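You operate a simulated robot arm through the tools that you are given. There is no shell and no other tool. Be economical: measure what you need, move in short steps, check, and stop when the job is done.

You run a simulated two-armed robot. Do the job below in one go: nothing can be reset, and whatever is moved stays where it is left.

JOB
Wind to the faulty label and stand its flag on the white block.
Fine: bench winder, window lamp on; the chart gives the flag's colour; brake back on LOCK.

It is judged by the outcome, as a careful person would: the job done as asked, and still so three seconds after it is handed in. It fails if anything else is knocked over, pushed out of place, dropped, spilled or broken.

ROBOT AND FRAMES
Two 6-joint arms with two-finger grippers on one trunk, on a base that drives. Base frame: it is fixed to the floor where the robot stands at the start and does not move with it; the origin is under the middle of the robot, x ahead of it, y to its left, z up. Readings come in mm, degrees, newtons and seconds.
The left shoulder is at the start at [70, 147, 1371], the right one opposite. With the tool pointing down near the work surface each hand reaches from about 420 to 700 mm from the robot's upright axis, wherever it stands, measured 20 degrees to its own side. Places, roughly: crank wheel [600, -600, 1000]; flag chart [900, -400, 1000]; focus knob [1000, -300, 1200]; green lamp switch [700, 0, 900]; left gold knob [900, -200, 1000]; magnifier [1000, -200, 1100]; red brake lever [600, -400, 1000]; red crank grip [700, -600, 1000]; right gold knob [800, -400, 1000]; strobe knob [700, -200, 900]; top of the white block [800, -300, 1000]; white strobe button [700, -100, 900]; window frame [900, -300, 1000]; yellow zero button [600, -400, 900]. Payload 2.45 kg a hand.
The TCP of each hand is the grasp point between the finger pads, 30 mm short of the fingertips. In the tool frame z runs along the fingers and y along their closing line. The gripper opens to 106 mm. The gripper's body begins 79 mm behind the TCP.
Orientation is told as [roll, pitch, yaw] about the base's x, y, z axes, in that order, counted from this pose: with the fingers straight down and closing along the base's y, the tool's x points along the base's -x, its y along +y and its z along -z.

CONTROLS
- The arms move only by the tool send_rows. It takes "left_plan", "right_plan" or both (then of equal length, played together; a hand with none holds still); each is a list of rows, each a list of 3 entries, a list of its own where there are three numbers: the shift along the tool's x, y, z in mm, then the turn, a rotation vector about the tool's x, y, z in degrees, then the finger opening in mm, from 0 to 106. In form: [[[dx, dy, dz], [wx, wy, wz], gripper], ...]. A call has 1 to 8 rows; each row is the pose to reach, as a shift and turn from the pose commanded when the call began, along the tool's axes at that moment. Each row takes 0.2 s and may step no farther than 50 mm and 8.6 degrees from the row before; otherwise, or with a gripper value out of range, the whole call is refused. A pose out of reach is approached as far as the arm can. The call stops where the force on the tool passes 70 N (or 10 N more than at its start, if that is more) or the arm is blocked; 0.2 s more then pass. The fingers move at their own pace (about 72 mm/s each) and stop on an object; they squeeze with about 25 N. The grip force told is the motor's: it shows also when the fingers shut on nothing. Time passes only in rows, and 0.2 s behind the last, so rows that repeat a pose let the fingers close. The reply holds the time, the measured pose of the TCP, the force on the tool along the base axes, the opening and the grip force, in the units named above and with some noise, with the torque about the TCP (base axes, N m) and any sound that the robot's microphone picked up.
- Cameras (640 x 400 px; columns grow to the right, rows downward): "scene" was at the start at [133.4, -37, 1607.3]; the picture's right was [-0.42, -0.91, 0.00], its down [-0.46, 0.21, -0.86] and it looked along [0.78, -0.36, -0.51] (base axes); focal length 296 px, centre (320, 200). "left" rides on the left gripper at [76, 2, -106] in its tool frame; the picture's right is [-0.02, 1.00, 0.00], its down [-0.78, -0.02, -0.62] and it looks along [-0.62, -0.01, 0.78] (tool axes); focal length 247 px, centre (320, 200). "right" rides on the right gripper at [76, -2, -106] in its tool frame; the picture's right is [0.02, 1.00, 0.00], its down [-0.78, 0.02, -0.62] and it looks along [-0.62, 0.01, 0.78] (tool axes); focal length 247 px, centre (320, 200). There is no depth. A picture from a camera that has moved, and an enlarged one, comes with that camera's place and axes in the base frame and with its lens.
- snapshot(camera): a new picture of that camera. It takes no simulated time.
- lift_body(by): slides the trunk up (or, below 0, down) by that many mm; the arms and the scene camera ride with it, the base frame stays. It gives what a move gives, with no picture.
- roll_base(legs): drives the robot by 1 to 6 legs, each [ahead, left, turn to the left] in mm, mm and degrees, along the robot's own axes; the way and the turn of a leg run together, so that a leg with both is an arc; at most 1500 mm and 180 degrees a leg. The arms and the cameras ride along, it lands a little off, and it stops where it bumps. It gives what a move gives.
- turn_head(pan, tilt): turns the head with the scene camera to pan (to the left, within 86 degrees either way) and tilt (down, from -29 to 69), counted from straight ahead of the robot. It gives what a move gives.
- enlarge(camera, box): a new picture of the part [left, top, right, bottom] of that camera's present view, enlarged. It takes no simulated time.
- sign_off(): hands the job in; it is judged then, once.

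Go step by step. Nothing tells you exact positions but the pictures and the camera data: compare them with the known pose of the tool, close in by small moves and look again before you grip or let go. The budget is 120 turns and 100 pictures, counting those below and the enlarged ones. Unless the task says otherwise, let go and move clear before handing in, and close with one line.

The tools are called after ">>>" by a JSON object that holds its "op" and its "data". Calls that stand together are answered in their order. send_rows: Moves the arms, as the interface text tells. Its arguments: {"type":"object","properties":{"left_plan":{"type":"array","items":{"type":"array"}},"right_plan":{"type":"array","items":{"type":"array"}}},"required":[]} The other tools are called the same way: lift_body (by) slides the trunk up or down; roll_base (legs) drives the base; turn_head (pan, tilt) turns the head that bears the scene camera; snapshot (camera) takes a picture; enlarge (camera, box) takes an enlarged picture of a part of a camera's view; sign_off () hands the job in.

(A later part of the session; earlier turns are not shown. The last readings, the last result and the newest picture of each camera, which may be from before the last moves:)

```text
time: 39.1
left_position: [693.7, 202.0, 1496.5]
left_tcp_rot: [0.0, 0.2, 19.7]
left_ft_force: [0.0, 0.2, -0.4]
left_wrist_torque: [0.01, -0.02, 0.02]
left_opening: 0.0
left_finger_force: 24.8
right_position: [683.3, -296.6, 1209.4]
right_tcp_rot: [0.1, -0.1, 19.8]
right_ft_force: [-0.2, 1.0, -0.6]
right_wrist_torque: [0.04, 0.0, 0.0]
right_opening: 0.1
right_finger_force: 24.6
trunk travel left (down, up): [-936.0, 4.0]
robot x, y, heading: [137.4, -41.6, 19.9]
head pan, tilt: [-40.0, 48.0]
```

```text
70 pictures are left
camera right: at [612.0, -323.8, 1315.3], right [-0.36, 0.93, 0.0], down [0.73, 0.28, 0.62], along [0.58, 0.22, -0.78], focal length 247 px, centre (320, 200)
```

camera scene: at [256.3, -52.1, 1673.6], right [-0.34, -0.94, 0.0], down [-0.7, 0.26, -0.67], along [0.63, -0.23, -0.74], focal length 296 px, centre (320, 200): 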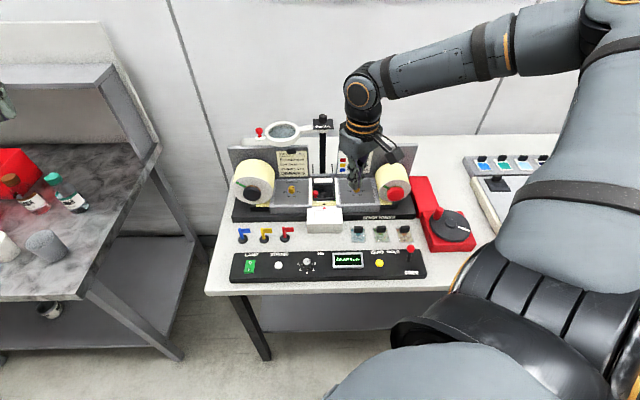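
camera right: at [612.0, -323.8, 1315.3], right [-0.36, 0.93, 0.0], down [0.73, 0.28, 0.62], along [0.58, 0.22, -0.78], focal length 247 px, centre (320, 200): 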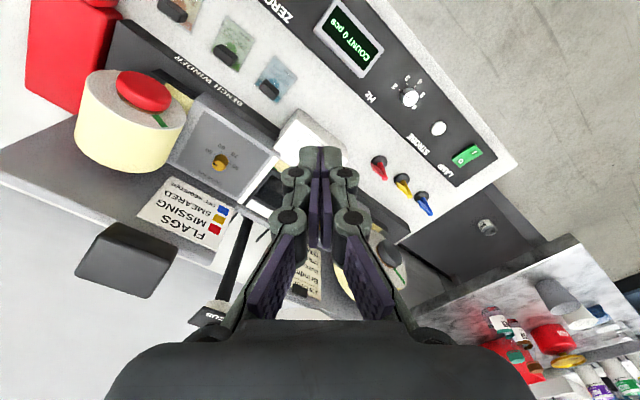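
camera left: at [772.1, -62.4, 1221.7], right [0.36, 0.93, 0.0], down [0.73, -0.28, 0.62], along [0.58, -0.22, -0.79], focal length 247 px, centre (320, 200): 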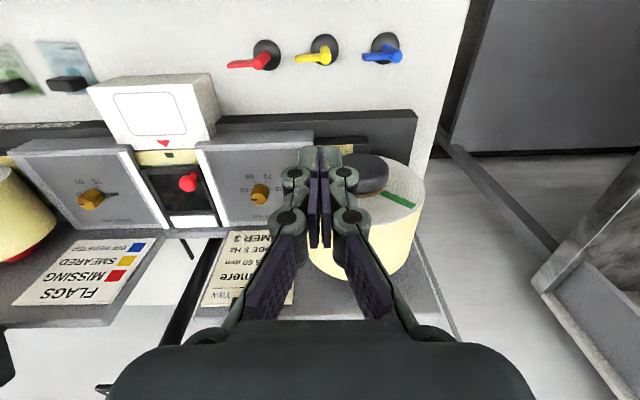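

Now the hand is over the winder. I'll shift the robot 260 mm along the bench to the left so the lamp switch comes under the right hand.

>>> {"op": "roll_base", "data": {"legs": [[165, 200, 0]]}}

>>> {"op": "snapshot", "data": {"camera": "right"}}

```text
time: 41.0
left_position: [781.4, 431.3, 1498.3]
left_tcp_rot: [0.2, 0.0, 19.5]
left_ft_force: [0.0, -0.1, -0.5]
left_wrist_torque: [0.06, -0.01, 0.02]
left_opening: 0.0
left_finger_force: 25.0
right_position: [769.0, -63.7, 1207.6]
right_tcp_rot: [0.3, -0.2, 19.5]
right_ft_force: [-0.2, -1.3, 0.7]
right_wrist_torque: [0.06, -0.03, -0.03]
right_opening: 0.0
right_finger_force: 25.1
trunk travel left (down, up): [-936.0, 4.0]
robot x, y, heading: [217.2, 194.8, 19.2]
head pan, tilt: [-40.0, 48.0]
```

```text
69 pictures are left
camera right: at [697.0, -92.1, 1314.9], right [-0.35, 0.94, 0.0], down [0.73, 0.27, 0.62], along [0.58, 0.22, -0.78], focal length 247 px, centre (320, 200)
```

right: 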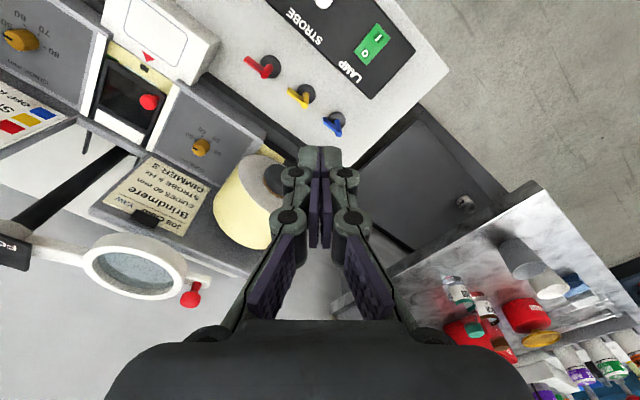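

>>> {"op": "send_rows", "data": {"right_plan": [[[10, 15, 20], [0, 0, 8], 0], [[20, 30, 45], [0, 0, 16], 0], [[30, 45, 75], [0, 0, 24], 0], [[40, 60, 105], [0, 0, 32], 0], [[47.5, 76.5, 140], [0, 0, 39], 0], [[47.5, 76.5, 175], [0, 0, 39], 0], [[47.5, 76.5, 207], [0, 0, 39], 0]]}}

>>> {"op": "snapshot", "data": {"camera": "right"}}

>>> {"op": "enlarge", "data": {"camera": "scene", "box": [340, 200, 540, 325]}}

```text
time: 42.5
left_position: [784.2, 437.8, 1495.8]
left_tcp_rot: [0.2, 0.4, 19.5]
left_ft_force: [0.0, -0.4, -0.3]
left_wrist_torque: [0.0, -0.03, -0.01]
left_opening: 0.1
left_finger_force: 25.3
right_position: [699.7, -3.0, 1003.9]
right_tcp_rot: [0.1, 0.0, -19.6]
right_ft_force: [0.7, 0.5, -0.3]
right_wrist_torque: [0.0, 0.01, -0.01]
right_opening: 0.0
right_finger_force: 24.2
trunk travel left (down, up): [-936.0, 4.0]
robot x, y, heading: [224.4, 194.5, 19.4]
head pan, tilt: [-40.0, 48.0]
```

```text
68 pictures are left
camera right: at [628.3, 21.2, 1110.5], right [0.31, 0.95, 0.0], down [0.74, -0.25, 0.62], along [0.59, -0.19, -0.78], focal length 247 px, centre (320, 200)
```

right: 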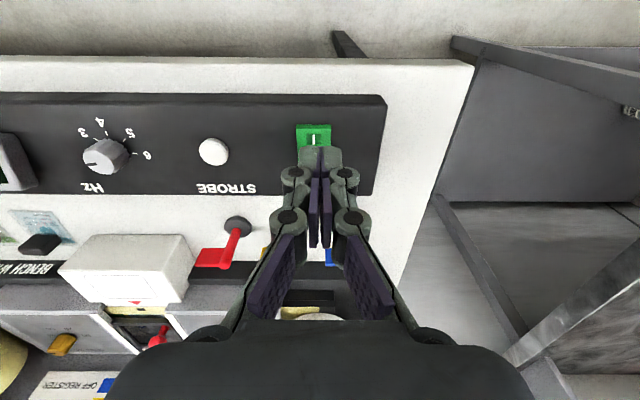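

```text
3.20 times, centred on (440, 262) of scene
camera zoom: at [346.1, 186.1, 1673.5], right [-0.35, -0.94, 0.0], down [-0.7, 0.26, -0.67], along [0.63, -0.23, -0.74], focal length 948 px, centre (-64, 0)
```

zoom: 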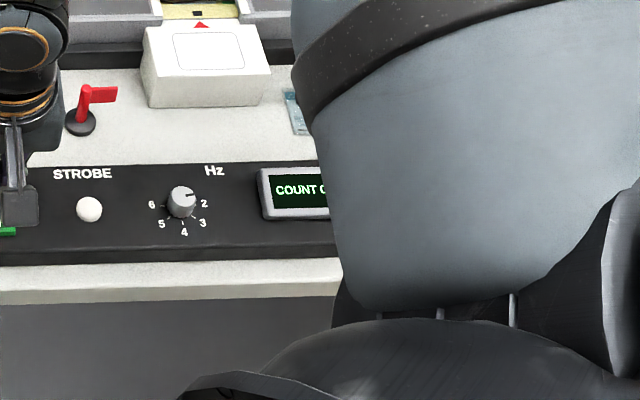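

Tips are above the "I" end. Descend slowly until contact.

>>> {"op": "send_rows", "data": {"right_plan": [[[-2, -2, 15], [0, 0, 0], 0], [[-2, -2, 26], [0, 0, 0], 0], [[-2, -2, 32], [0, 0, 0], 0], [[-2, -2, 36], [0, 0, 0], 0], [[-2, -2, 39], [0, 0, 0], 0], [[-2, -2, 42], [0, 0, 0], 0]]}}

>>> {"op": "snapshot", "data": {"camera": "right"}}

```text
time: 44.0
left_position: [783.1, 437.5, 1495.9]
left_tcp_rot: [0.0, 0.2, 19.5]
left_ft_force: [-0.7, 0.3, 0.0]
left_wrist_torque: [-0.01, 0.0, -0.01]
left_opening: 0.0
left_finger_force: 24.9
right_position: [697.5, -8.8, 1003.1]
right_tcp_rot: [0.1, -0.1, -19.5]
right_ft_force: [0.0, -0.9, 0.2]
right_wrist_torque: [-0.04, -0.02, -0.03]
right_opening: 0.1
right_finger_force: 25.4
right hand out of reach, approached as far as the arm can: row 1, 2, 3, 4, 5, 6
trunk travel left (down, up): [-936.0, 4.0]
robot x, y, heading: [223.2, 192.5, 19.4]
head pan, tilt: [-40.0, 48.0]
```

```text
66 pictures are left
camera right: at [624.0, 14.6, 1109.3], right [0.31, 0.95, 0.0], down [0.74, -0.25, 0.62], along [0.59, -0.19, -0.78], focal length 247 px, centre (320, 200)
```

right: 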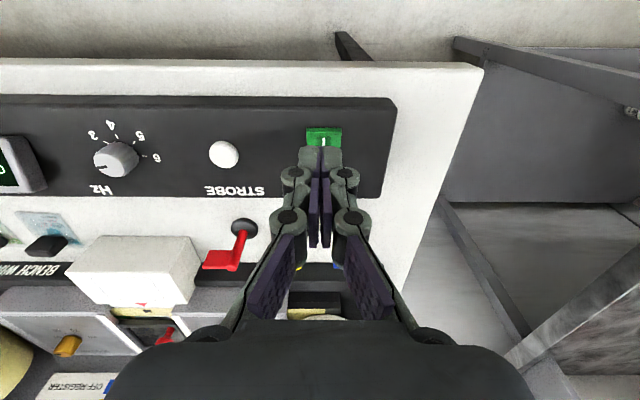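

It can't go lower with the trunk this high. I'll raise the hand relative and bring the trunk down so the hand descends with it.

>>> {"op": "send_rows", "data": {"right_plan": [[[0, 0, -40], [0, 0, 0], 0], [[0, 0, -80], [0, 0, 0], 0], [[0, 0, -120], [0, 0, 0], 0], [[0, 0, -150], [0, 0, 0], 0]]}}

>>> {"op": "lift_body", "data": {"by": -150}}

>>> {"op": "send_rows", "data": {"right_plan": [[[0, 0, 6], [0, 0, 0], 0], [[0, 0, 12], [0, 0, 0], 0]]}}

```text
time: 45.0
left_position: [781.6, 435.8, 1497.8]
left_tcp_rot: [0.1, 0.1, 19.5]
left_ft_force: [0.4, -0.2, -0.4]
left_wrist_torque: [-0.01, 0.03, 0.0]
left_opening: 0.2
left_finger_force: 24.4
right_position: [696.8, -10.2, 1155.5]
right_tcp_rot: [0.1, 0.0, -19.6]
right_ft_force: [-0.1, 0.1, 0.6]
right_wrist_torque: [0.02, -0.04, 0.0]
right_opening: 0.1
right_finger_force: 24.9
trunk travel left (down, up): [-936.0, 4.0]
robot x, y, heading: [219.5, 193.0, 19.7]
head pan, tilt: [-40.0, 48.0]
```

```text
time: 46.7
left_position: [783.2, 436.7, 1346.1]
left_tcp_rot: [0.1, 0.2, 19.6]
left_ft_force: [0.0, -0.4, 0.1]
left_wrist_torque: [0.01, 0.0, 0.01]
left_opening: 0.0
left_finger_force: 25.1
right_position: [696.8, -10.2, 1006.5]
right_tcp_rot: [0.1, -0.1, -19.4]
right_ft_force: [0.2, -0.4, 1.0]
right_wrist_torque: [0.01, -0.02, -0.02]
right_opening: 0.1
right_finger_force: 25.3
trunk travel left (down, up): [-786.0, 154.0]
robot x, y, heading: [222.6, 196.0, 19.4]
head pan, tilt: [-40.0, 48.0]
```

```text
time: 47.3
left_position: [783.9, 436.5, 1346.6]
left_tcp_rot: [-0.1, 0.2, 19.4]
left_ft_force: [0.4, 0.3, 0.6]
left_wrist_torque: [-0.04, 0.0, 0.01]
left_opening: 0.0
left_finger_force: 25.4
right_position: [697.5, -7.9, 993.5]
right_tcp_rot: [0.1, 0.0, -19.6]
right_ft_force: [-0.2, 1.0, 0.4]
right_wrist_torque: [-0.01, -0.01, 0.02]
right_opening: 0.0
right_finger_force: 25.1
trunk travel left (down, up): [-786.0, 154.0]
robot x, y, heading: [221.2, 194.8, 19.6]
head pan, tilt: [-40.0, 48.0]
```

>>> {"op": "send_rows", "data": {"right_plan": [[[-3, 2, 12], [0, 0, 0], 0], [[-3, 2, 20], [0, 0, 0], 0], [[-3, 2, 24], [0, 0, 0], 0], [[-3, 2, 27], [0, 0, 0], 0], [[-3, 2, 30], [0, 0, 0], 0], [[-3, 2, 33], [0, 0, 0], 0]]}}

>>> {"op": "snapshot", "data": {"camera": "right"}}

```text
time: 48.7
left_position: [779.7, 438.1, 1348.4]
left_tcp_rot: [0.1, 0.0, 19.5]
left_ft_force: [-0.1, -0.9, 0.5]
left_wrist_torque: [0.02, 0.02, 0.03]
left_opening: 0.0
left_finger_force: 25.0
right_position: [700.6, -7.7, 962.5]
right_tcp_rot: [0.2, -0.3, -19.5]
right_ft_force: [1.5, -3.1, 29.7]
right_wrist_torque: [-0.22, -0.33, 0.0]
right_opening: 5.9
right_finger_force: 28.4
trunk travel left (down, up): [-786.0, 154.0]
robot x, y, heading: [219.8, 196.6, 19.6]
head pan, tilt: [-40.0, 48.0]
heard: click
```

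```text
65 pictures are left
camera right: at [626.7, 16.5, 1069.0], right [0.31, 0.95, 0.0], down [0.74, -0.25, 0.63], along [0.6, -0.19, -0.78], focal length 247 px, centre (320, 200)
```

right: 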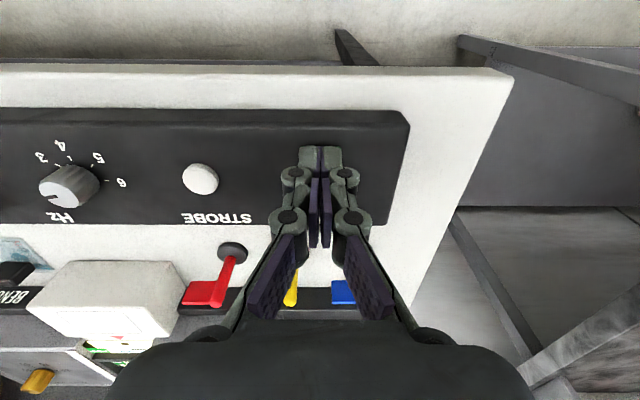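

Click heard, and the window glows. Retreat upward and look.

>>> {"op": "send_rows", "data": {"right_plan": [[[0, 0, -40], [0, 0, 0], 0], [[0, 0, -85], [0, 0, 0], 0], [[0, 0, -130], [0, 0, 0], 0]]}}

>>> {"op": "snapshot", "data": {"camera": "scene"}}

>>> {"op": "enlarge", "data": {"camera": "right", "box": [0, 100, 320, 300]}}

```text
time: 49.5
left_position: [782.3, 436.5, 1347.4]
left_tcp_rot: [0.1, 0.2, 19.5]
left_ft_force: [0.8, 0.3, -0.1]
left_wrist_torque: [0.01, 0.02, 0.03]
left_opening: 0.0
left_finger_force: 24.9
right_position: [697.7, -7.9, 1091.7]
right_tcp_rot: [0.1, 0.0, -19.4]
right_ft_force: [0.2, -0.4, 0.3]
right_wrist_torque: [0.01, -0.02, 0.01]
right_opening: 0.0
right_finger_force: 28.8
trunk travel left (down, up): [-786.0, 154.0]
robot x, y, heading: [220.8, 197.6, 19.8]
head pan, tilt: [-40.0, 48.0]
```

```text
64 pictures are left
camera scene: at [344.4, 184.9, 1523.5], right [-0.35, -0.94, 0.0], down [-0.7, 0.26, -0.67], along [0.63, -0.23, -0.74], focal length 296 px, centre (320, 200)
```

scene: 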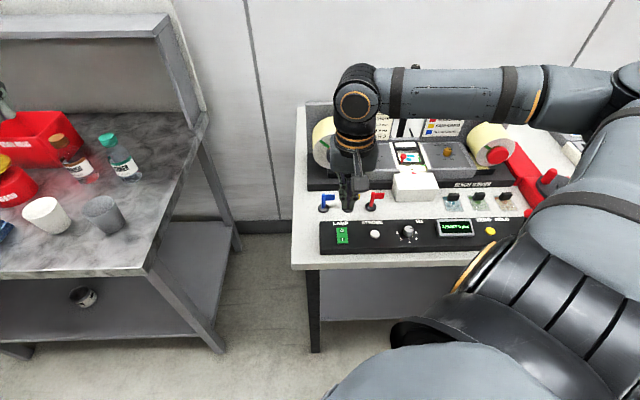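

```text
2.00 times, centred on (160, 200) of right
camera zoom: at [624.9, 15.1, 1198.0], right [0.31, 0.95, 0.0], down [0.74, -0.25, 0.62], along [0.59, -0.19, -0.78], focal length 494 px, centre (640, 200)
```

zoom: 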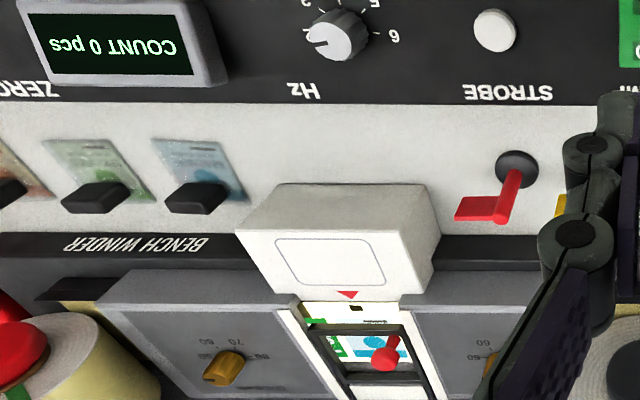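

>>> {"op": "enlarge", "data": {"camera": "scene", "box": [376, 132, 448, 177]}}

>>> {"op": "enlarge", "data": {"camera": "right", "box": [135, 225, 225, 300]}}

>>> {"op": "enlarge", "data": {"camera": "scene", "box": [430, 180, 540, 250]}}

```text
8.89 times, centred on (412, 154) of scene
camera zoom: at [344.4, 184.9, 1523.5], right [-0.35, -0.94, 0.0], down [-0.7, 0.26, -0.67], along [0.63, -0.23, -0.74], focal length 2633 px, centre (-498, 604)
```

zoom: 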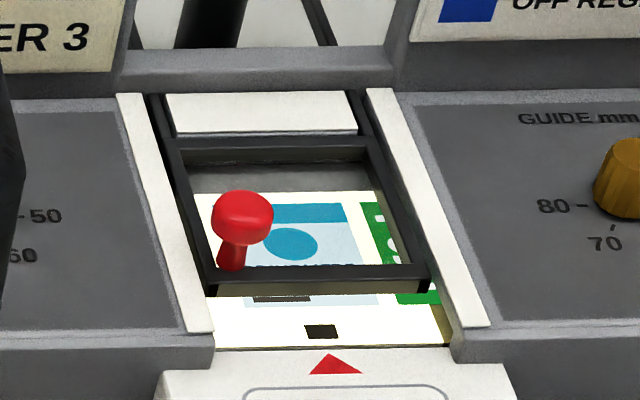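

```text
5.33 times, centred on (180, 262) of right
camera zoom: at [624.9, 15.1, 1198.0], right [0.31, 0.95, 0.0], down [0.74, -0.25, 0.62], along [0.59, -0.19, -0.78], focal length 1317 px, centre (1067, -133)
```

zoom: 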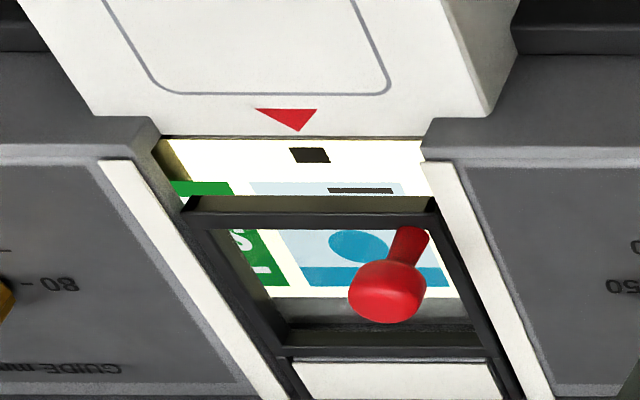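

```text
5.71 times, centred on (485, 215) of scene
camera zoom: at [344.4, 184.9, 1523.5], right [-0.35, -0.94, 0.0], down [-0.7, 0.26, -0.67], along [0.63, -0.23, -0.74], focal length 1692 px, centre (-623, 114)
```

zoom: 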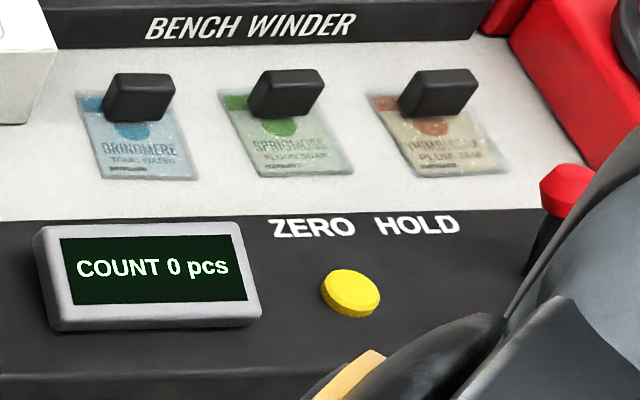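

The lamp is on and the first label (Brindmere blue) shows. The lever knob is at about bench n=564, z=975, leaning back; FREE is toward me. I'll raise the hand and drive to the right side to work brake and crank.

>>> {"op": "send_rows", "data": {"right_plan": [[[0, 0, -40], [0, 0, 0], 0], [[0, 0, -80], [0, 0, 0], 0], [[0, 0, -110], [0, 0, 0], 0]]}}

>>> {"op": "roll_base", "data": {"legs": [[-314, -444, 0], [0, 0, 11]]}}

>>> {"op": "turn_head", "data": {"pan": -40, "tilt": 48}}

>>> {"op": "snapshot", "data": {"camera": "scene"}}

>>> {"op": "snapshot", "data": {"camera": "right"}}

```text
time: 50.3
left_position: [782.1, 437.1, 1347.3]
left_tcp_rot: [0.0, 0.2, 19.5]
left_ft_force: [-0.2, -0.8, -0.9]
left_wrist_torque: [-0.03, -0.02, -0.01]
left_opening: 0.0
left_finger_force: 25.1
right_position: [698.9, -9.5, 1201.6]
right_tcp_rot: [0.1, -0.1, -19.5]
right_ft_force: [-0.2, 0.9, 0.5]
right_wrist_torque: [-0.04, 0.03, 0.01]
right_opening: 0.0
right_finger_force: 28.4
trunk travel left (down, up): [-786.0, 154.0]
robot x, y, heading: [221.6, 194.6, 19.6]
head pan, tilt: [-40.0, 48.0]
```

```text
time: 54.2
left_position: [575.1, 10.9, 1347.9]
left_tcp_rot: [0.2, 0.2, 30.1]
left_ft_force: [1.2, -0.1, 0.3]
left_wrist_torque: [0.01, -0.02, 0.0]
left_opening: 0.0
left_finger_force: 25.2
right_position: [575.9, -442.2, 1200.9]
right_tcp_rot: [0.1, 0.0, -8.9]
right_ft_force: [-0.6, -0.6, 0.3]
right_wrist_torque: [0.01, -0.02, 0.0]
right_opening: 0.4
right_finger_force: 28.0
trunk travel left (down, up): [-786.0, 154.0]
robot x, y, heading: [71.1, -327.5, 30.2]
head pan, tilt: [-40.0, 48.0]
```

```text
time: 54.8
left_position: [575.2, 11.5, 1347.5]
left_tcp_rot: [0.1, 0.2, 30.1]
left_ft_force: [-0.1, -0.9, 0.8]
left_wrist_torque: [0.01, -0.01, 0.0]
left_opening: 0.0
left_finger_force: 25.5
right_position: [574.5, -441.8, 1200.9]
right_tcp_rot: [0.2, 0.0, -8.8]
right_ft_force: [1.0, -0.7, 0.3]
right_wrist_torque: [-0.01, 0.01, 0.0]
right_opening: 0.0
right_finger_force: 28.5
trunk travel left (down, up): [-786.0, 154.0]
robot x, y, heading: [70.8, -330.8, 30.1]
head pan, tilt: [-40.0, 48.0]
```

```text
59 pictures are left
camera scene: at [191.5, -316.9, 1523.6], right [-0.17, -0.99, 0.0], down [-0.73, 0.13, -0.67], along [0.66, -0.11, -0.74], focal length 296 px, centre (320, 200)
```

scene: 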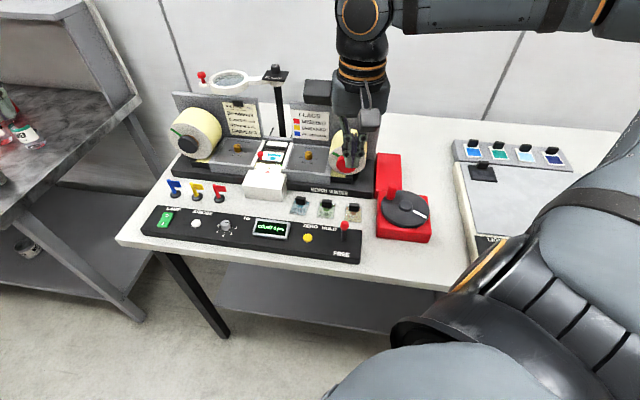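

```text
58 pictures are left
camera right: at [499.9, -432.0, 1307.3], right [0.13, 0.99, 0.0], down [0.78, -0.1, 0.62], along [0.62, -0.08, -0.78], focal length 247 px, centre (320, 200)
```

right: 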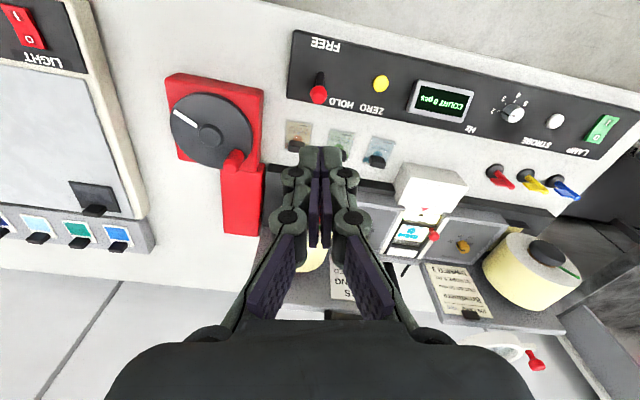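

Lever knob fixed at base (590, −444, 975). The hand goes down over it with fingers open 50.

>>> {"op": "send_rows", "data": {"right_plan": [[[-8, 0, 40], [0, 0, 5.4], 30], [[-15.7, 0, 80], [0, 0, 10.8], 50], [[-15.7, 0, 120], [0, 0, 10.8], 50], [[-15.7, 0, 155], [0, 0, 10.8], 50], [[-15.7, 0, 180], [0, 0, 10.8], 50]]}}

>>> {"op": "snapshot", "data": {"camera": "right"}}

>>> {"op": "enlarge", "data": {"camera": "scene", "box": [270, 150, 430, 270]}}

```text
time: 56.0
left_position: [576.6, 12.4, 1347.0]
left_tcp_rot: [0.1, 0.2, 30.1]
left_ft_force: [1.1, 0.8, -0.1]
left_wrist_torque: [0.02, 0.01, -0.01]
left_opening: 0.1
left_finger_force: 24.9
right_position: [590.5, -445.8, 1018.8]
right_tcp_rot: [0.1, 0.1, -19.7]
right_ft_force: [1.0, 0.5, -0.5]
right_wrist_torque: [0.01, 0.02, -0.04]
right_opening: 49.8
right_finger_force: 0.1
trunk travel left (down, up): [-786.0, 154.0]
robot x, y, heading: [74.1, -331.3, 30.3]
head pan, tilt: [-40.0, 48.0]
```

```text
57 pictures are left
camera right: at [517.8, -420.4, 1125.9], right [0.32, 0.95, 0.0], down [0.74, -0.25, 0.62], along [0.59, -0.2, -0.78], focal length 247 px, centre (320, 200)
```

right: 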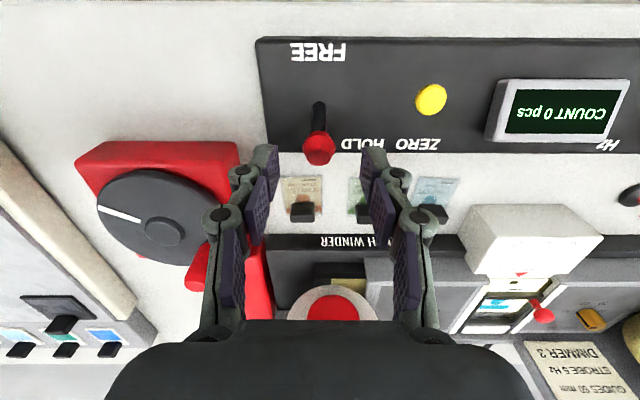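

```text
3.33 times, centred on (350, 210) of scene
camera zoom: at [192.4, -315.4, 1523.5], right [-0.17, -0.99, 0.0], down [-0.73, 0.13, -0.67], along [0.66, -0.11, -0.74], focal length 987 px, centre (220, 167)
```

zoom: 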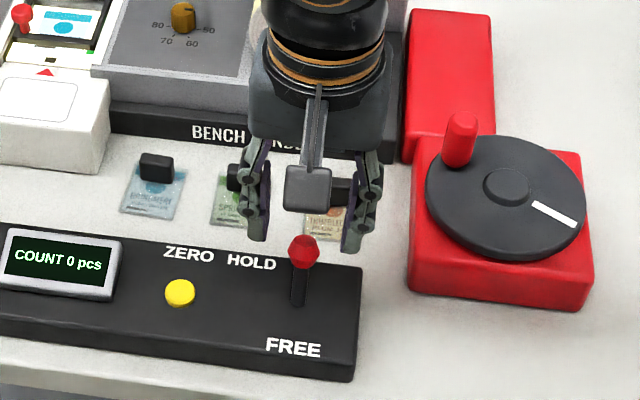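

Well aligned. Go down and close on the knob.

>>> {"op": "send_rows", "data": {"right_plan": [[[0, 0, 20], [0, 0, 0], 50], [[0, 0, 46], [0, 0, 0], 50], [[0, 0, 46], [0, 0, 0], 10], [[0, 0, 46], [0, 0, 0], 0], [[0, 0, 46], [0, 0, 0], 0]]}}

>>> {"op": "send_rows", "data": {"right_plan": [[[8, 0, 0], [0, 0, 0], 0], [[16, 0, 0], [0, 0, 0], 0], [[24, 0, 0], [0, 0, 0], 0], [[30, 0, 1], [0, 0, 0], 0]]}}

>>> {"op": "snapshot", "data": {"camera": "right"}}

```text
time: 57.2
left_position: [575.4, 10.3, 1347.5]
left_tcp_rot: [0.1, 0.2, 30.1]
left_ft_force: [0.5, -0.1, 0.4]
left_wrist_torque: [-0.01, 0.01, 0.0]
left_opening: 0.1
left_finger_force: 24.7
right_position: [592.8, -444.9, 974.1]
right_tcp_rot: [0.1, 0.1, -19.6]
right_ft_force: [-0.3, -3.9, -5.6]
right_wrist_torque: [0.04, -0.16, 0.01]
right_opening: 20.6
right_finger_force: 45.2
trunk travel left (down, up): [-786.0, 154.0]
robot x, y, heading: [70.5, -329.4, 30.1]
head pan, tilt: [-40.0, 48.0]
```

```text
time: 58.2
left_position: [580.7, 7.6, 1346.1]
left_tcp_rot: [0.2, 0.3, 30.1]
left_ft_force: [-0.6, -0.2, 0.5]
left_wrist_torque: [-0.03, -0.03, 0.05]
left_opening: 0.0
left_finger_force: 25.2
right_position: [568.4, -437.8, 969.9]
right_tcp_rot: [0.1, 0.2, -19.7]
right_ft_force: [18.5, -18.3, -9.8]
right_wrist_torque: [-0.33, -0.94, -0.08]
right_opening: 21.0
right_finger_force: 43.7
trunk travel left (down, up): [-786.0, 154.0]
robot x, y, heading: [70.5, -327.4, 30.2]
head pan, tilt: [-40.0, 48.0]
```

```text
55 pictures are left
camera right: at [495.1, -413.2, 1077.5], right [0.32, 0.95, 0.0], down [0.74, -0.25, 0.62], along [0.59, -0.19, -0.79], focal length 247 px, centre (320, 200)
```

right: 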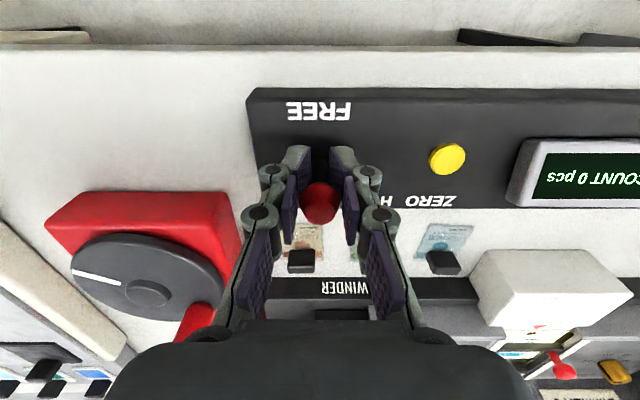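

>>> {"op": "send_rows", "data": {"right_plan": [[[5, 0, 1], [0, 0, 0], 0], [[5, 0, 1], [0, 0, 0], 30], [[0, 0, 0], [0, 0, 0], 50], [[0, 0, -40], [0, 0, 0], 50], [[0, 0, -85], [0, 0, 0], 50]]}}

>>> {"op": "enlarge", "data": {"camera": "scene", "box": [230, 130, 450, 270]}}

>>> {"op": "snapshot", "data": {"camera": "right"}}

```text
time: 59.4
left_position: [574.4, 11.7, 1348.0]
left_tcp_rot: [0.0, -0.1, 30.1]
left_ft_force: [0.0, 0.8, -0.2]
left_wrist_torque: [0.0, -0.03, 0.04]
left_opening: 0.0
left_finger_force: 25.0
right_position: [561.1, -435.1, 1062.3]
right_tcp_rot: [0.2, -0.1, -19.6]
right_ft_force: [-1.2, -0.9, 0.0]
right_wrist_torque: [-0.01, -0.02, 0.0]
right_opening: 49.8
right_finger_force: 0.0
trunk travel left (down, up): [-786.0, 154.0]
robot x, y, heading: [65.2, -330.0, 30.3]
head pan, tilt: [-40.0, 48.0]
```

```text
2.86 times, centred on (340, 200) of scene
camera zoom: at [188.4, -317.3, 1523.8], right [-0.17, -0.99, 0.0], down [-0.73, 0.13, -0.67], along [0.66, -0.11, -0.74], focal length 846 px, centre (263, 200)
```

zoom: 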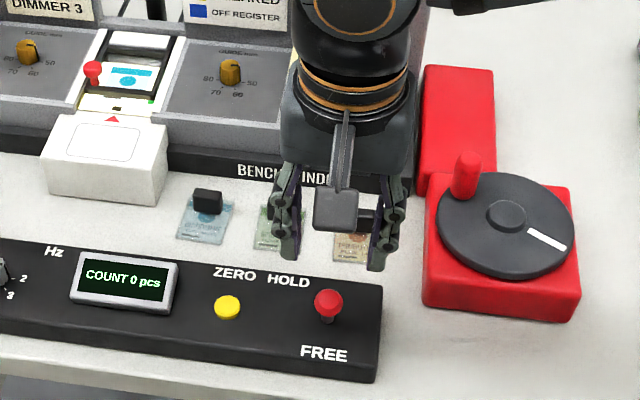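

```text
53 pictures are left
camera right: at [487.7, -411.2, 1168.4], right [0.31, 0.95, 0.0], down [0.74, -0.25, 0.62], along [0.59, -0.19, -0.78], focal length 247 px, centre (320, 200)
```

right: 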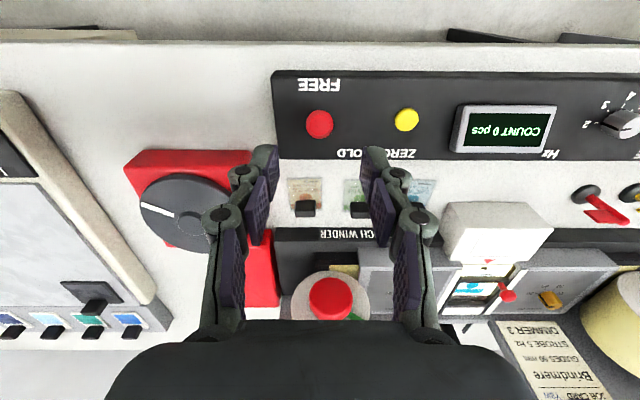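

Brake now at FREE. Next I move above the red crank grip, estimated at bench (662, −323), and look.

>>> {"op": "send_rows", "data": {"right_plan": [[[-20, -15, -28], [0, 0, 0], 60], [[-50, -38, -35], [0, 0, 0], 60], [[-80, -62, -35], [0, 0, 0], 60], [[-105, -80, -35], [0, 0, 0], 60], [[-120, -96, -35], [0, 0, 0], 60]]}}

>>> {"op": "snapshot", "data": {"camera": "right"}}

>>> {"op": "enlarge", "data": {"camera": "scene", "box": [340, 110, 500, 250]}}

```text
time: 60.6
left_position: [576.5, 11.2, 1347.0]
left_tcp_rot: [0.2, 0.3, 30.0]
left_ft_force: [-0.3, 0.2, 0.1]
left_wrist_torque: [0.03, 0.0, 0.0]
left_opening: 0.0
left_finger_force: 25.0
right_position: [628.3, -479.5, 1100.3]
right_tcp_rot: [0.1, 0.1, -19.7]
right_ft_force: [0.4, -0.3, -0.1]
right_wrist_torque: [-0.02, 0.0, 0.02]
right_opening: 59.8
right_finger_force: 0.1
right hand out of reach, approached as far as the arm can: row 1, 2, 3, 4, 5
trunk travel left (down, up): [-786.0, 154.0]
robot x, y, heading: [67.7, -331.2, 30.1]
head pan, tilt: [-40.0, 48.0]
```

```text
52 pictures are left
camera right: at [554.4, -455.2, 1207.5], right [0.32, 0.95, 0.0], down [0.74, -0.25, 0.62], along [0.59, -0.19, -0.78], focal length 247 px, centre (320, 200)
```

right: 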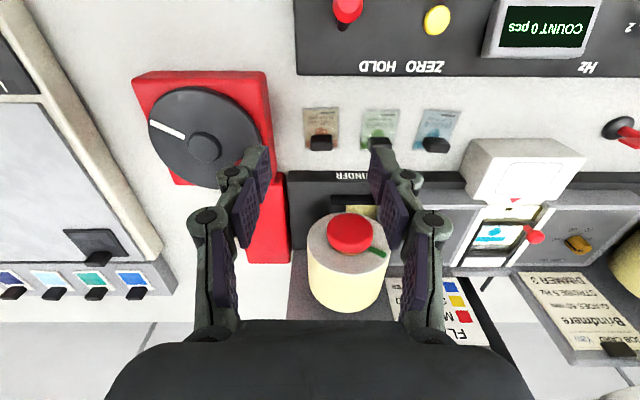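

```text
2.86 times, centred on (420, 180) of scene
camera zoom: at [192.7, -317.9, 1523.5], right [-0.17, -0.99, 0.0], down [-0.73, 0.13, -0.67], along [0.66, -0.11, -0.74], focal length 846 px, centre (34, 257)
```

zoom: 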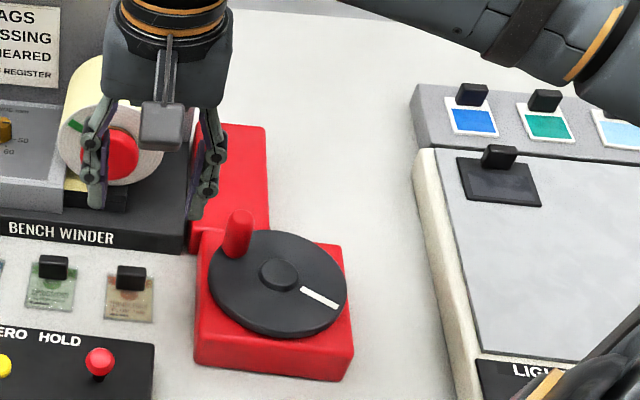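

The hand stopped about 85 mm short. I'll try the remaining shift in small steps sideways only.

>>> {"op": "send_rows", "data": {"right_plan": [[[0, -10, 0], [0, 0, 0], 60], [[0, -20, 0], [0, 0, 0], 60], [[0, -30, 0], [0, 0, 0], 60], [[0, -40, 0], [0, 0, 0], 60]]}}

>>> {"op": "send_rows", "data": {"right_plan": [[[-10, 0, 0], [0, 0, 0], 60], [[-20, 0, 0], [0, 0, 0], 60], [[-30, 0, 0], [0, 0, 0], 60]]}}

```text
time: 61.6
left_position: [574.2, 11.5, 1346.1]
left_tcp_rot: [0.1, 0.2, 30.1]
left_ft_force: [-0.1, 0.0, 0.0]
left_wrist_torque: [-0.01, 0.02, 0.01]
left_opening: 0.0
left_finger_force: 25.2
right_position: [625.6, -477.2, 1101.4]
right_tcp_rot: [0.1, 0.0, -19.5]
right_ft_force: [0.7, -0.4, 0.5]
right_wrist_torque: [-0.01, 0.04, 0.01]
right_opening: 60.1
right_finger_force: 0.0
right hand out of reach, approached as far as the arm can: row 1, 2, 3, 4
trunk travel left (down, up): [-786.0, 154.0]
robot x, y, heading: [66.1, -329.5, 30.0]
head pan, tilt: [-40.0, 48.0]
```

```text
time: 62.4
left_position: [575.5, 11.3, 1347.0]
left_tcp_rot: [0.1, 0.2, 30.1]
left_ft_force: [0.1, -0.3, -1.1]
left_wrist_torque: [-0.01, 0.0, -0.01]
left_opening: 0.0
left_finger_force: 25.4
right_position: [654.8, -486.9, 1100.3]
right_tcp_rot: [0.0, 0.1, -19.5]
right_ft_force: [-0.1, -0.4, 0.4]
right_wrist_torque: [-0.03, 0.03, -0.01]
right_opening: 59.9
right_finger_force: 0.0
trunk travel left (down, up): [-786.0, 154.0]
robot x, y, heading: [65.4, -328.1, 30.2]
head pan, tilt: [-40.0, 48.0]
```

>>> {"op": "send_rows", "data": {"right_plan": [[[0, 0, 0], [0, 0, -8], 60], [[0, 0, 0], [0, 0, -16], 60], [[0, -10, 0], [0, 0, -16], 60], [[0, -20, 0], [0, 0, -16], 60], [[0, -30, 0], [0, 0, -16], 60], [[0, -40, 0], [0, 0, -16], 60]]}}

```text
time: 63.8
left_position: [576.4, 11.6, 1348.0]
left_tcp_rot: [0.1, 0.2, 30.1]
left_ft_force: [1.0, -0.1, -0.1]
left_wrist_torque: [0.0, -0.03, 0.0]
left_opening: 0.1
left_finger_force: 25.3
right_position: [650.9, -495.8, 1098.0]
right_tcp_rot: [0.2, -0.1, -3.6]
right_ft_force: [-0.3, -0.6, 0.2]
right_wrist_torque: [0.0, -0.02, 0.02]
right_opening: 60.0
right_finger_force: 0.1
right hand out of reach, approached as far as the arm can: row 4, 5, 6
trunk travel left (down, up): [-786.0, 154.0]
robot x, y, heading: [70.3, -328.3, 30.4]
head pan, tilt: [-40.0, 48.0]
```

The reach limit looks wrist-related; I'll test whether a slight tilt of the hand frees the sideways motion.

>>> {"op": "send_rows", "data": {"right_plan": [[[0, 0, 0], [8, 0, 0], 60], [[0, 0, 0], [16, 0, 0], 60], [[0, -15, 0], [16, 0, 0], 60], [[0, -30, 0], [16, 0, 0], 60], [[0, -45, 0], [16, 0, 0], 60]]}}

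>>> {"op": "send_rows", "data": {"right_plan": [[[0, 0, 0], [-8, 0, 0], 60], [[0, 0, 0], [-16, 0, 0], 60], [[0, 0, 0], [-24, 0, 0], 60], [[0, 0, 0], [-32, 0, 0], 60], [[0, -15, 0], [-32, 0, 0], 60], [[0, -30, 0], [-32, 0, 0], 60], [[0, -45, 0], [-32, 0, 0], 60]]}}

```text
time: 65.0
left_position: [575.1, 12.9, 1347.1]
left_tcp_rot: [0.1, 0.2, 30.1]
left_ft_force: [0.1, -0.6, 0.4]
left_wrist_torque: [0.02, 0.04, -0.03]
left_opening: 0.0
left_finger_force: 25.0
right_position: [643.2, -547.8, 1094.5]
right_tcp_rot: [-15.8, 0.0, -3.7]
right_ft_force: [0.2, 0.9, -0.6]
right_wrist_torque: [-0.01, 0.03, 0.0]
right_opening: 59.8
right_finger_force: 0.1
right hand out of reach, approached as far as the arm can: row 1, 2, 3, 4, 5
trunk travel left (down, up): [-786.0, 154.0]
robot x, y, heading: [69.2, -328.5, 30.2]
head pan, tilt: [-40.0, 48.0]
```

```text
time: 66.6
left_position: [575.1, 11.0, 1346.5]
left_tcp_rot: [0.1, 0.2, 30.0]
left_ft_force: [-0.4, -0.8, -0.3]
left_wrist_torque: [0.01, 0.03, -0.03]
left_opening: 0.0
left_finger_force: 24.6
right_position: [644.5, -432.3, 1086.7]
right_tcp_rot: [16.1, -0.1, -3.6]
right_ft_force: [-0.2, 0.2, 0.6]
right_wrist_torque: [0.01, -0.03, -0.05]
right_opening: 60.2
right_finger_force: 0.0
right hand out of reach, approached as far as the arm can: row 1, 2, 3, 4, 5, 6, 7
trunk travel left (down, up): [-786.0, 154.0]
robot x, y, heading: [68.0, -329.6, 30.0]
head pan, tilt: [-40.0, 48.0]
```

The hand's sideways range is narrow but radial, vertical and base motion are free. I'll straighten the hand, raise it, lower the trunk 150 mm (this widens the range), and place the base so that the crank sits mid-range.

>>> {"op": "send_rows", "data": {"right_plan": [[[0, 0, -30], [8, 0, 0], 60], [[0, 0, -60], [16, 0, 0], 60], [[0, 0, -100], [16, 0, 0], 60], [[0, 0, -140], [16, 0, 0], 60], [[0, 0, -170], [16, 0, 0], 60]]}}

>>> {"op": "lift_body", "data": {"by": -150}}

```text
time: 67.8
left_position: [575.6, 13.4, 1348.2]
left_tcp_rot: [0.0, 0.1, 30.1]
left_ft_force: [-0.1, -0.5, 0.0]
left_wrist_torque: [-0.01, 0.02, -0.01]
left_opening: 0.0
left_finger_force: 25.1
right_position: [614.9, -506.9, 1235.2]
right_tcp_rot: [0.2, 0.0, -3.7]
right_ft_force: [-0.8, -0.7, 0.0]
right_wrist_torque: [-0.02, 0.0, 0.03]
right_opening: 59.8
right_finger_force: 0.0
right hand out of reach, approached as far as the arm can: row 2, 3, 4, 5
trunk travel left (down, up): [-786.0, 154.0]
robot x, y, heading: [68.1, -329.8, 30.3]
head pan, tilt: [-40.0, 48.0]
```

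```text
time: 69.5
left_position: [576.1, 10.6, 1197.9]
left_tcp_rot: [0.2, 0.1, 30.2]
left_ft_force: [0.7, 0.2, 0.8]
left_wrist_torque: [-0.01, -0.02, 0.0]
left_opening: 0.0
left_finger_force: 25.1
right_position: [616.7, -507.5, 1084.9]
right_tcp_rot: [0.1, -0.1, -3.6]
right_ft_force: [-0.2, 0.1, -0.3]
right_wrist_torque: [0.03, -0.03, -0.02]
right_opening: 60.1
right_finger_force: 0.0
trunk travel left (down, up): [-636.0, 304.0]
robot x, y, heading: [67.2, -329.9, 30.2]
head pan, tilt: [-40.0, 48.0]
```

>>> {"op": "send_rows", "data": {"right_plan": [[[-5, 24, -10], [0, 0, 0], 60], [[-10, 48, -20], [0, 0, 0], 60], [[-15, 72, -20], [0, 0, 0], 60], [[-20, 96, -20], [0, 0, 0], 60]]}}

```text
time: 70.5
left_position: [577.0, 13.1, 1196.4]
left_tcp_rot: [0.0, 0.2, 30.1]
left_ft_force: [-0.5, 0.2, -0.4]
left_wrist_torque: [-0.05, -0.01, -0.01]
left_opening: 0.0
left_finger_force: 25.4
right_position: [642.0, -411.1, 1105.6]
right_tcp_rot: [0.2, -0.2, -3.6]
right_ft_force: [-0.7, 0.2, 0.7]
right_wrist_torque: [-0.03, -0.04, 0.03]
right_opening: 60.0
right_finger_force: 0.0
trunk travel left (down, up): [-636.0, 304.0]
robot x, y, heading: [67.1, -328.4, 30.4]
head pan, tilt: [-40.0, 48.0]
```

>>> {"op": "send_rows", "data": {"right_plan": [[[-5, 24, 0], [0, 0, 0], 60], [[-10, 48, 0], [0, 0, 0], 60], [[-15, 72, 0], [0, 0, 0], 60], [[-20, 96, 0], [0, 0, 0], 60], [[-26, 130, 0], [0, 0, 0], 60], [[-32, 165, 0], [0, 0, 0], 60], [[-38, 200, 0], [0, 0, 0], 60]]}}

```text
time: 72.1
left_position: [576.0, 12.7, 1195.5]
left_tcp_rot: [0.0, 0.2, 30.1]
left_ft_force: [0.5, -0.1, -0.1]
left_wrist_torque: [0.01, -0.01, -0.01]
left_opening: 0.0
left_finger_force: 25.1
right_position: [646.1, -407.1, 1082.3]
right_tcp_rot: [0.3, 0.0, -3.6]
right_ft_force: [-0.7, 0.2, -0.9]
right_wrist_torque: [0.0, 0.0, 0.02]
right_opening: 60.1
right_finger_force: 0.0
right hand out of reach, approached as far as the arm can: row 1, 2, 3, 4, 5, 6, 7
trunk travel left (down, up): [-636.0, 304.0]
robot x, y, heading: [68.0, -327.4, 30.1]
head pan, tilt: [-40.0, 48.0]
```

The sideways play is about 100 mm, enough for the crank circle. I shift the base so the crank lies mid-range.

>>> {"op": "send_rows", "data": {"right_plan": [[[0, -20, -30], [0, 0, 8], 60], [[0, -30, -40], [0, 0, 16], 60]]}}

>>> {"op": "roll_base", "data": {"legs": [[-99, -102, 0]]}}

>>> {"op": "snapshot", "data": {"camera": "right"}}

>>> {"op": "snapshot", "data": {"camera": "scene"}}

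```text
time: 72.7
left_position: [576.2, 11.0, 1196.5]
left_tcp_rot: [0.1, 0.3, 30.1]
left_ft_force: [0.3, -1.0, 0.3]
left_wrist_torque: [0.01, -0.01, -0.01]
left_opening: 0.0
left_finger_force: 24.9
right_position: [642.0, -442.3, 1124.1]
right_tcp_rot: [0.1, -0.2, -19.7]
right_ft_force: [-0.2, 0.5, -1.0]
right_wrist_torque: [0.02, 0.02, 0.01]
right_opening: 60.3
right_finger_force: 0.1
trunk travel left (down, up): [-636.0, 304.0]
robot x, y, heading: [68.7, -327.4, 30.0]
head pan, tilt: [-40.0, 48.0]
```

```text
time: 74.1
left_position: [544.3, -122.4, 1196.0]
left_tcp_rot: [0.0, 0.4, 30.2]
left_ft_force: [-0.8, 0.2, -0.4]
left_wrist_torque: [-0.01, -0.01, -0.02]
left_opening: 0.0
left_finger_force: 24.9
right_position: [611.7, -576.4, 1123.7]
right_tcp_rot: [0.0, -0.1, -19.6]
right_ft_force: [0.5, 0.5, -1.0]
right_wrist_torque: [0.0, 0.0, -0.01]
right_opening: 60.2
right_finger_force: 0.2
trunk travel left (down, up): [-636.0, 304.0]
robot x, y, heading: [34.5, -465.8, 30.4]
head pan, tilt: [-40.0, 48.0]
```

```text
50 pictures are left
camera right: at [538.1, -552.3, 1230.7], right [0.32, 0.95, 0.0], down [0.74, -0.25, 0.62], along [0.59, -0.2, -0.78], focal length 247 px, centre (320, 200)
```

right: 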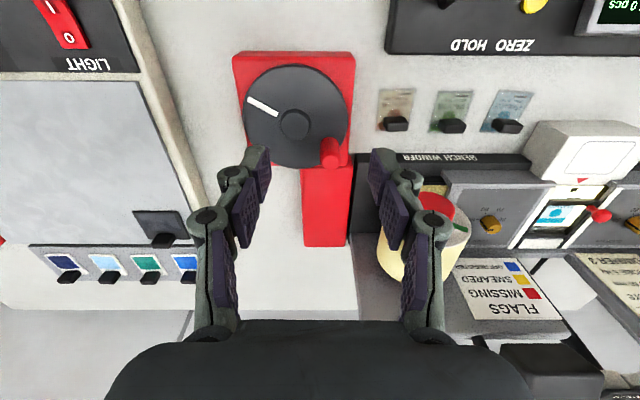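

```text
49 pictures are left
camera scene: at [159.5, -451.4, 1373.5], right [-0.17, -0.99, 0.0], down [-0.73, 0.13, -0.67], along [0.66, -0.12, -0.74], focal length 296 px, centre (320, 200)
```

scene: 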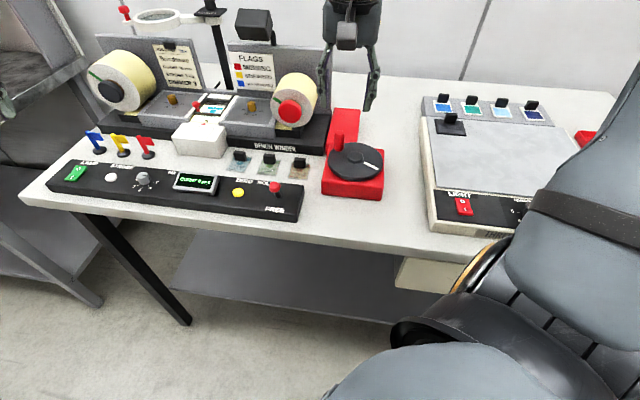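

>>> {"op": "send_rows", "data": {"right_plan": [[[-20, 5, 20], [0, 0, 0], 60], [[-38, 10, 40], [0, 0, 0], 60], [[-38, 10, 58], [0, 0, 0], 60]]}}

>>> {"op": "snapshot", "data": {"camera": "right"}}

>>> {"op": "enlarge", "data": {"camera": "scene", "box": [290, 60, 410, 210]}}

```text
time: 74.9
left_position: [541.7, -126.2, 1197.1]
left_tcp_rot: [0.1, 0.0, 30.1]
left_ft_force: [0.8, -0.1, -0.1]
left_wrist_torque: [0.01, -0.01, -0.02]
left_opening: 0.0
left_finger_force: 25.3
right_position: [652.0, -582.0, 1067.4]
right_tcp_rot: [0.3, 0.0, -19.6]
right_ft_force: [-0.1, -0.6, -0.5]
right_wrist_torque: [0.06, 0.04, 0.01]
right_opening: 60.1
right_finger_force: 0.0
trunk travel left (down, up): [-636.0, 304.0]
robot x, y, heading: [34.5, -463.1, 30.1]
head pan, tilt: [-40.0, 48.0]
```

```text
48 pictures are left
camera right: at [577.8, -558.5, 1173.9], right [0.32, 0.95, 0.0], down [0.74, -0.25, 0.62], along [0.59, -0.19, -0.78], focal length 247 px, centre (320, 200)
```

right: 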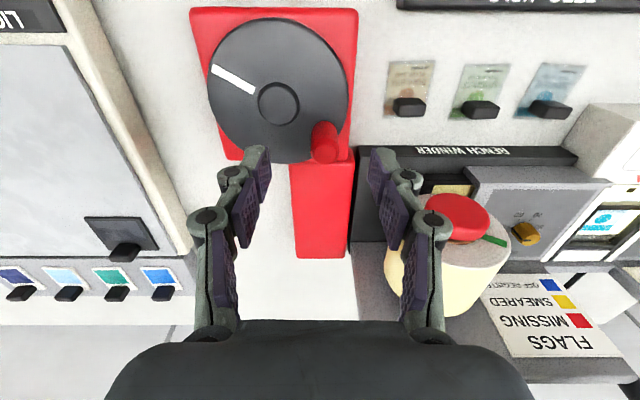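

```text
2.67 times, centred on (350, 135) of scene
camera zoom: at [158.3, -454.3, 1373.7], right [-0.17, -0.99, 0.0], down [-0.73, 0.13, -0.67], along [0.66, -0.11, -0.74], focal length 790 px, centre (240, 373)
```

zoom: 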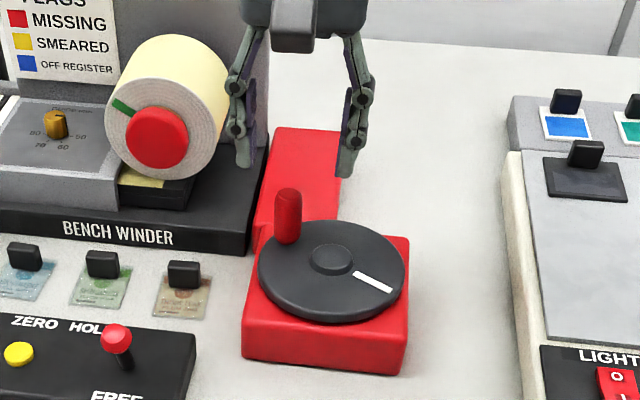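

Aligned over the grip. Down and close on it.

>>> {"op": "send_rows", "data": {"right_plan": [[[-1, 1, 30], [0, 0, 0], 60], [[-1, 1, 55], [0, 0, 0], 60], [[-1, 1, 55], [0, 0, 0], 10], [[-1, 1, 55], [0, 0, 0], 0], [[-1, 1, 55], [0, 0, 0], 0]]}}

>>> {"op": "snapshot", "data": {"camera": "right"}}

>>> {"op": "enlarge", "data": {"camera": "scene", "box": [290, 60, 410, 210]}}

```text
time: 76.1
left_position: [543.1, -125.0, 1196.9]
left_tcp_rot: [0.1, 0.3, 30.1]
left_ft_force: [-0.8, 1.1, 0.6]
left_wrist_torque: [0.01, 0.02, 0.03]
left_opening: 0.0
left_finger_force: 24.9
right_position: [651.2, -580.5, 1012.6]
right_tcp_rot: [0.3, -0.2, -19.6]
right_ft_force: [-1.3, 0.3, 0.9]
right_wrist_torque: [0.02, 0.04, 0.0]
right_opening: 0.0
right_finger_force: 28.7
trunk travel left (down, up): [-636.0, 304.0]
robot x, y, heading: [33.6, -466.3, 30.0]
head pan, tilt: [-40.0, 48.0]
```

```text
46 pictures are left
camera right: at [577.9, -556.8, 1119.1], right [0.32, 0.95, 0.0], down [0.74, -0.25, 0.62], along [0.59, -0.19, -0.78], focal length 247 px, centre (320, 200)
```

right: 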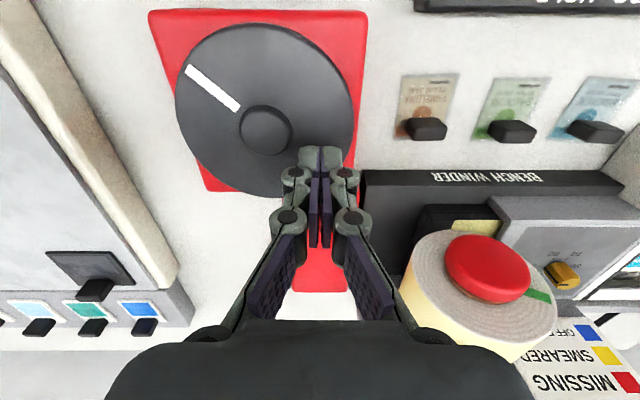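

```text
2.67 times, centred on (350, 135) of scene
camera zoom: at [158.6, -453.3, 1373.7], right [-0.17, -0.99, 0.0], down [-0.73, 0.13, -0.67], along [0.66, -0.11, -0.74], focal length 790 px, centre (240, 373)
```

zoom: 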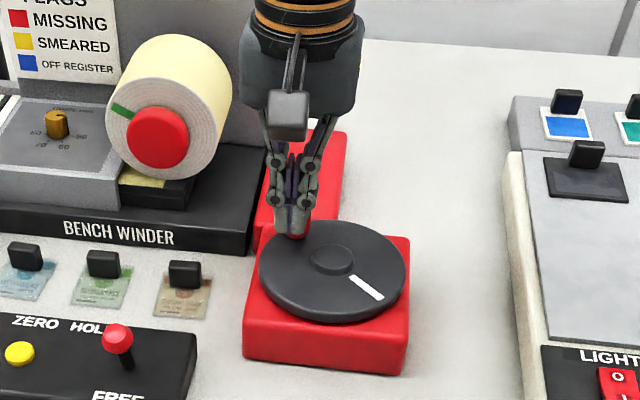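

The fingers shut on nothing; the grip slipped out at the far side and the wheel turned a little. I'll raise, reopen and re-measure.

>>> {"op": "send_rows", "data": {"right_plan": [[[0, 0, -30], [0, 0, 0], 0], [[0, 0, -60], [0, 0, 0], 40], [[0, 0, -90], [0, 0, 0], 70], [[0, 0, -90], [0, 0, 0], 70]]}}

>>> {"op": "enlarge", "data": {"camera": "right", "box": [200, 60, 440, 210]}}

```text
time: 77.1
left_position: [543.0, -125.3, 1196.3]
left_tcp_rot: [0.0, 0.3, 30.2]
left_ft_force: [0.7, 0.3, 0.4]
left_wrist_torque: [-0.01, 0.01, 0.01]
left_opening: 0.0
left_finger_force: 24.7
right_position: [653.1, -582.3, 1102.0]
right_tcp_rot: [0.2, -0.1, -19.6]
right_ft_force: [-0.5, 0.2, -0.1]
right_wrist_torque: [-0.01, 0.01, 0.0]
right_opening: 70.0
right_finger_force: 0.1
trunk travel left (down, up): [-636.0, 304.0]
robot x, y, heading: [35.7, -467.8, 30.3]
head pan, tilt: [-40.0, 48.0]
```

```text
2.67 times, centred on (320, 135) of right
camera zoom: at [579.1, -557.7, 1208.6], right [0.32, 0.95, 0.0], down [0.74, -0.25, 0.62], along [0.59, -0.19, -0.78], focal length 659 px, centre (320, 373)
```

zoom: 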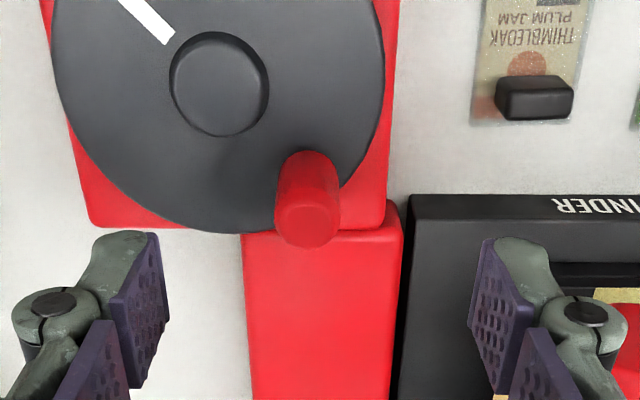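

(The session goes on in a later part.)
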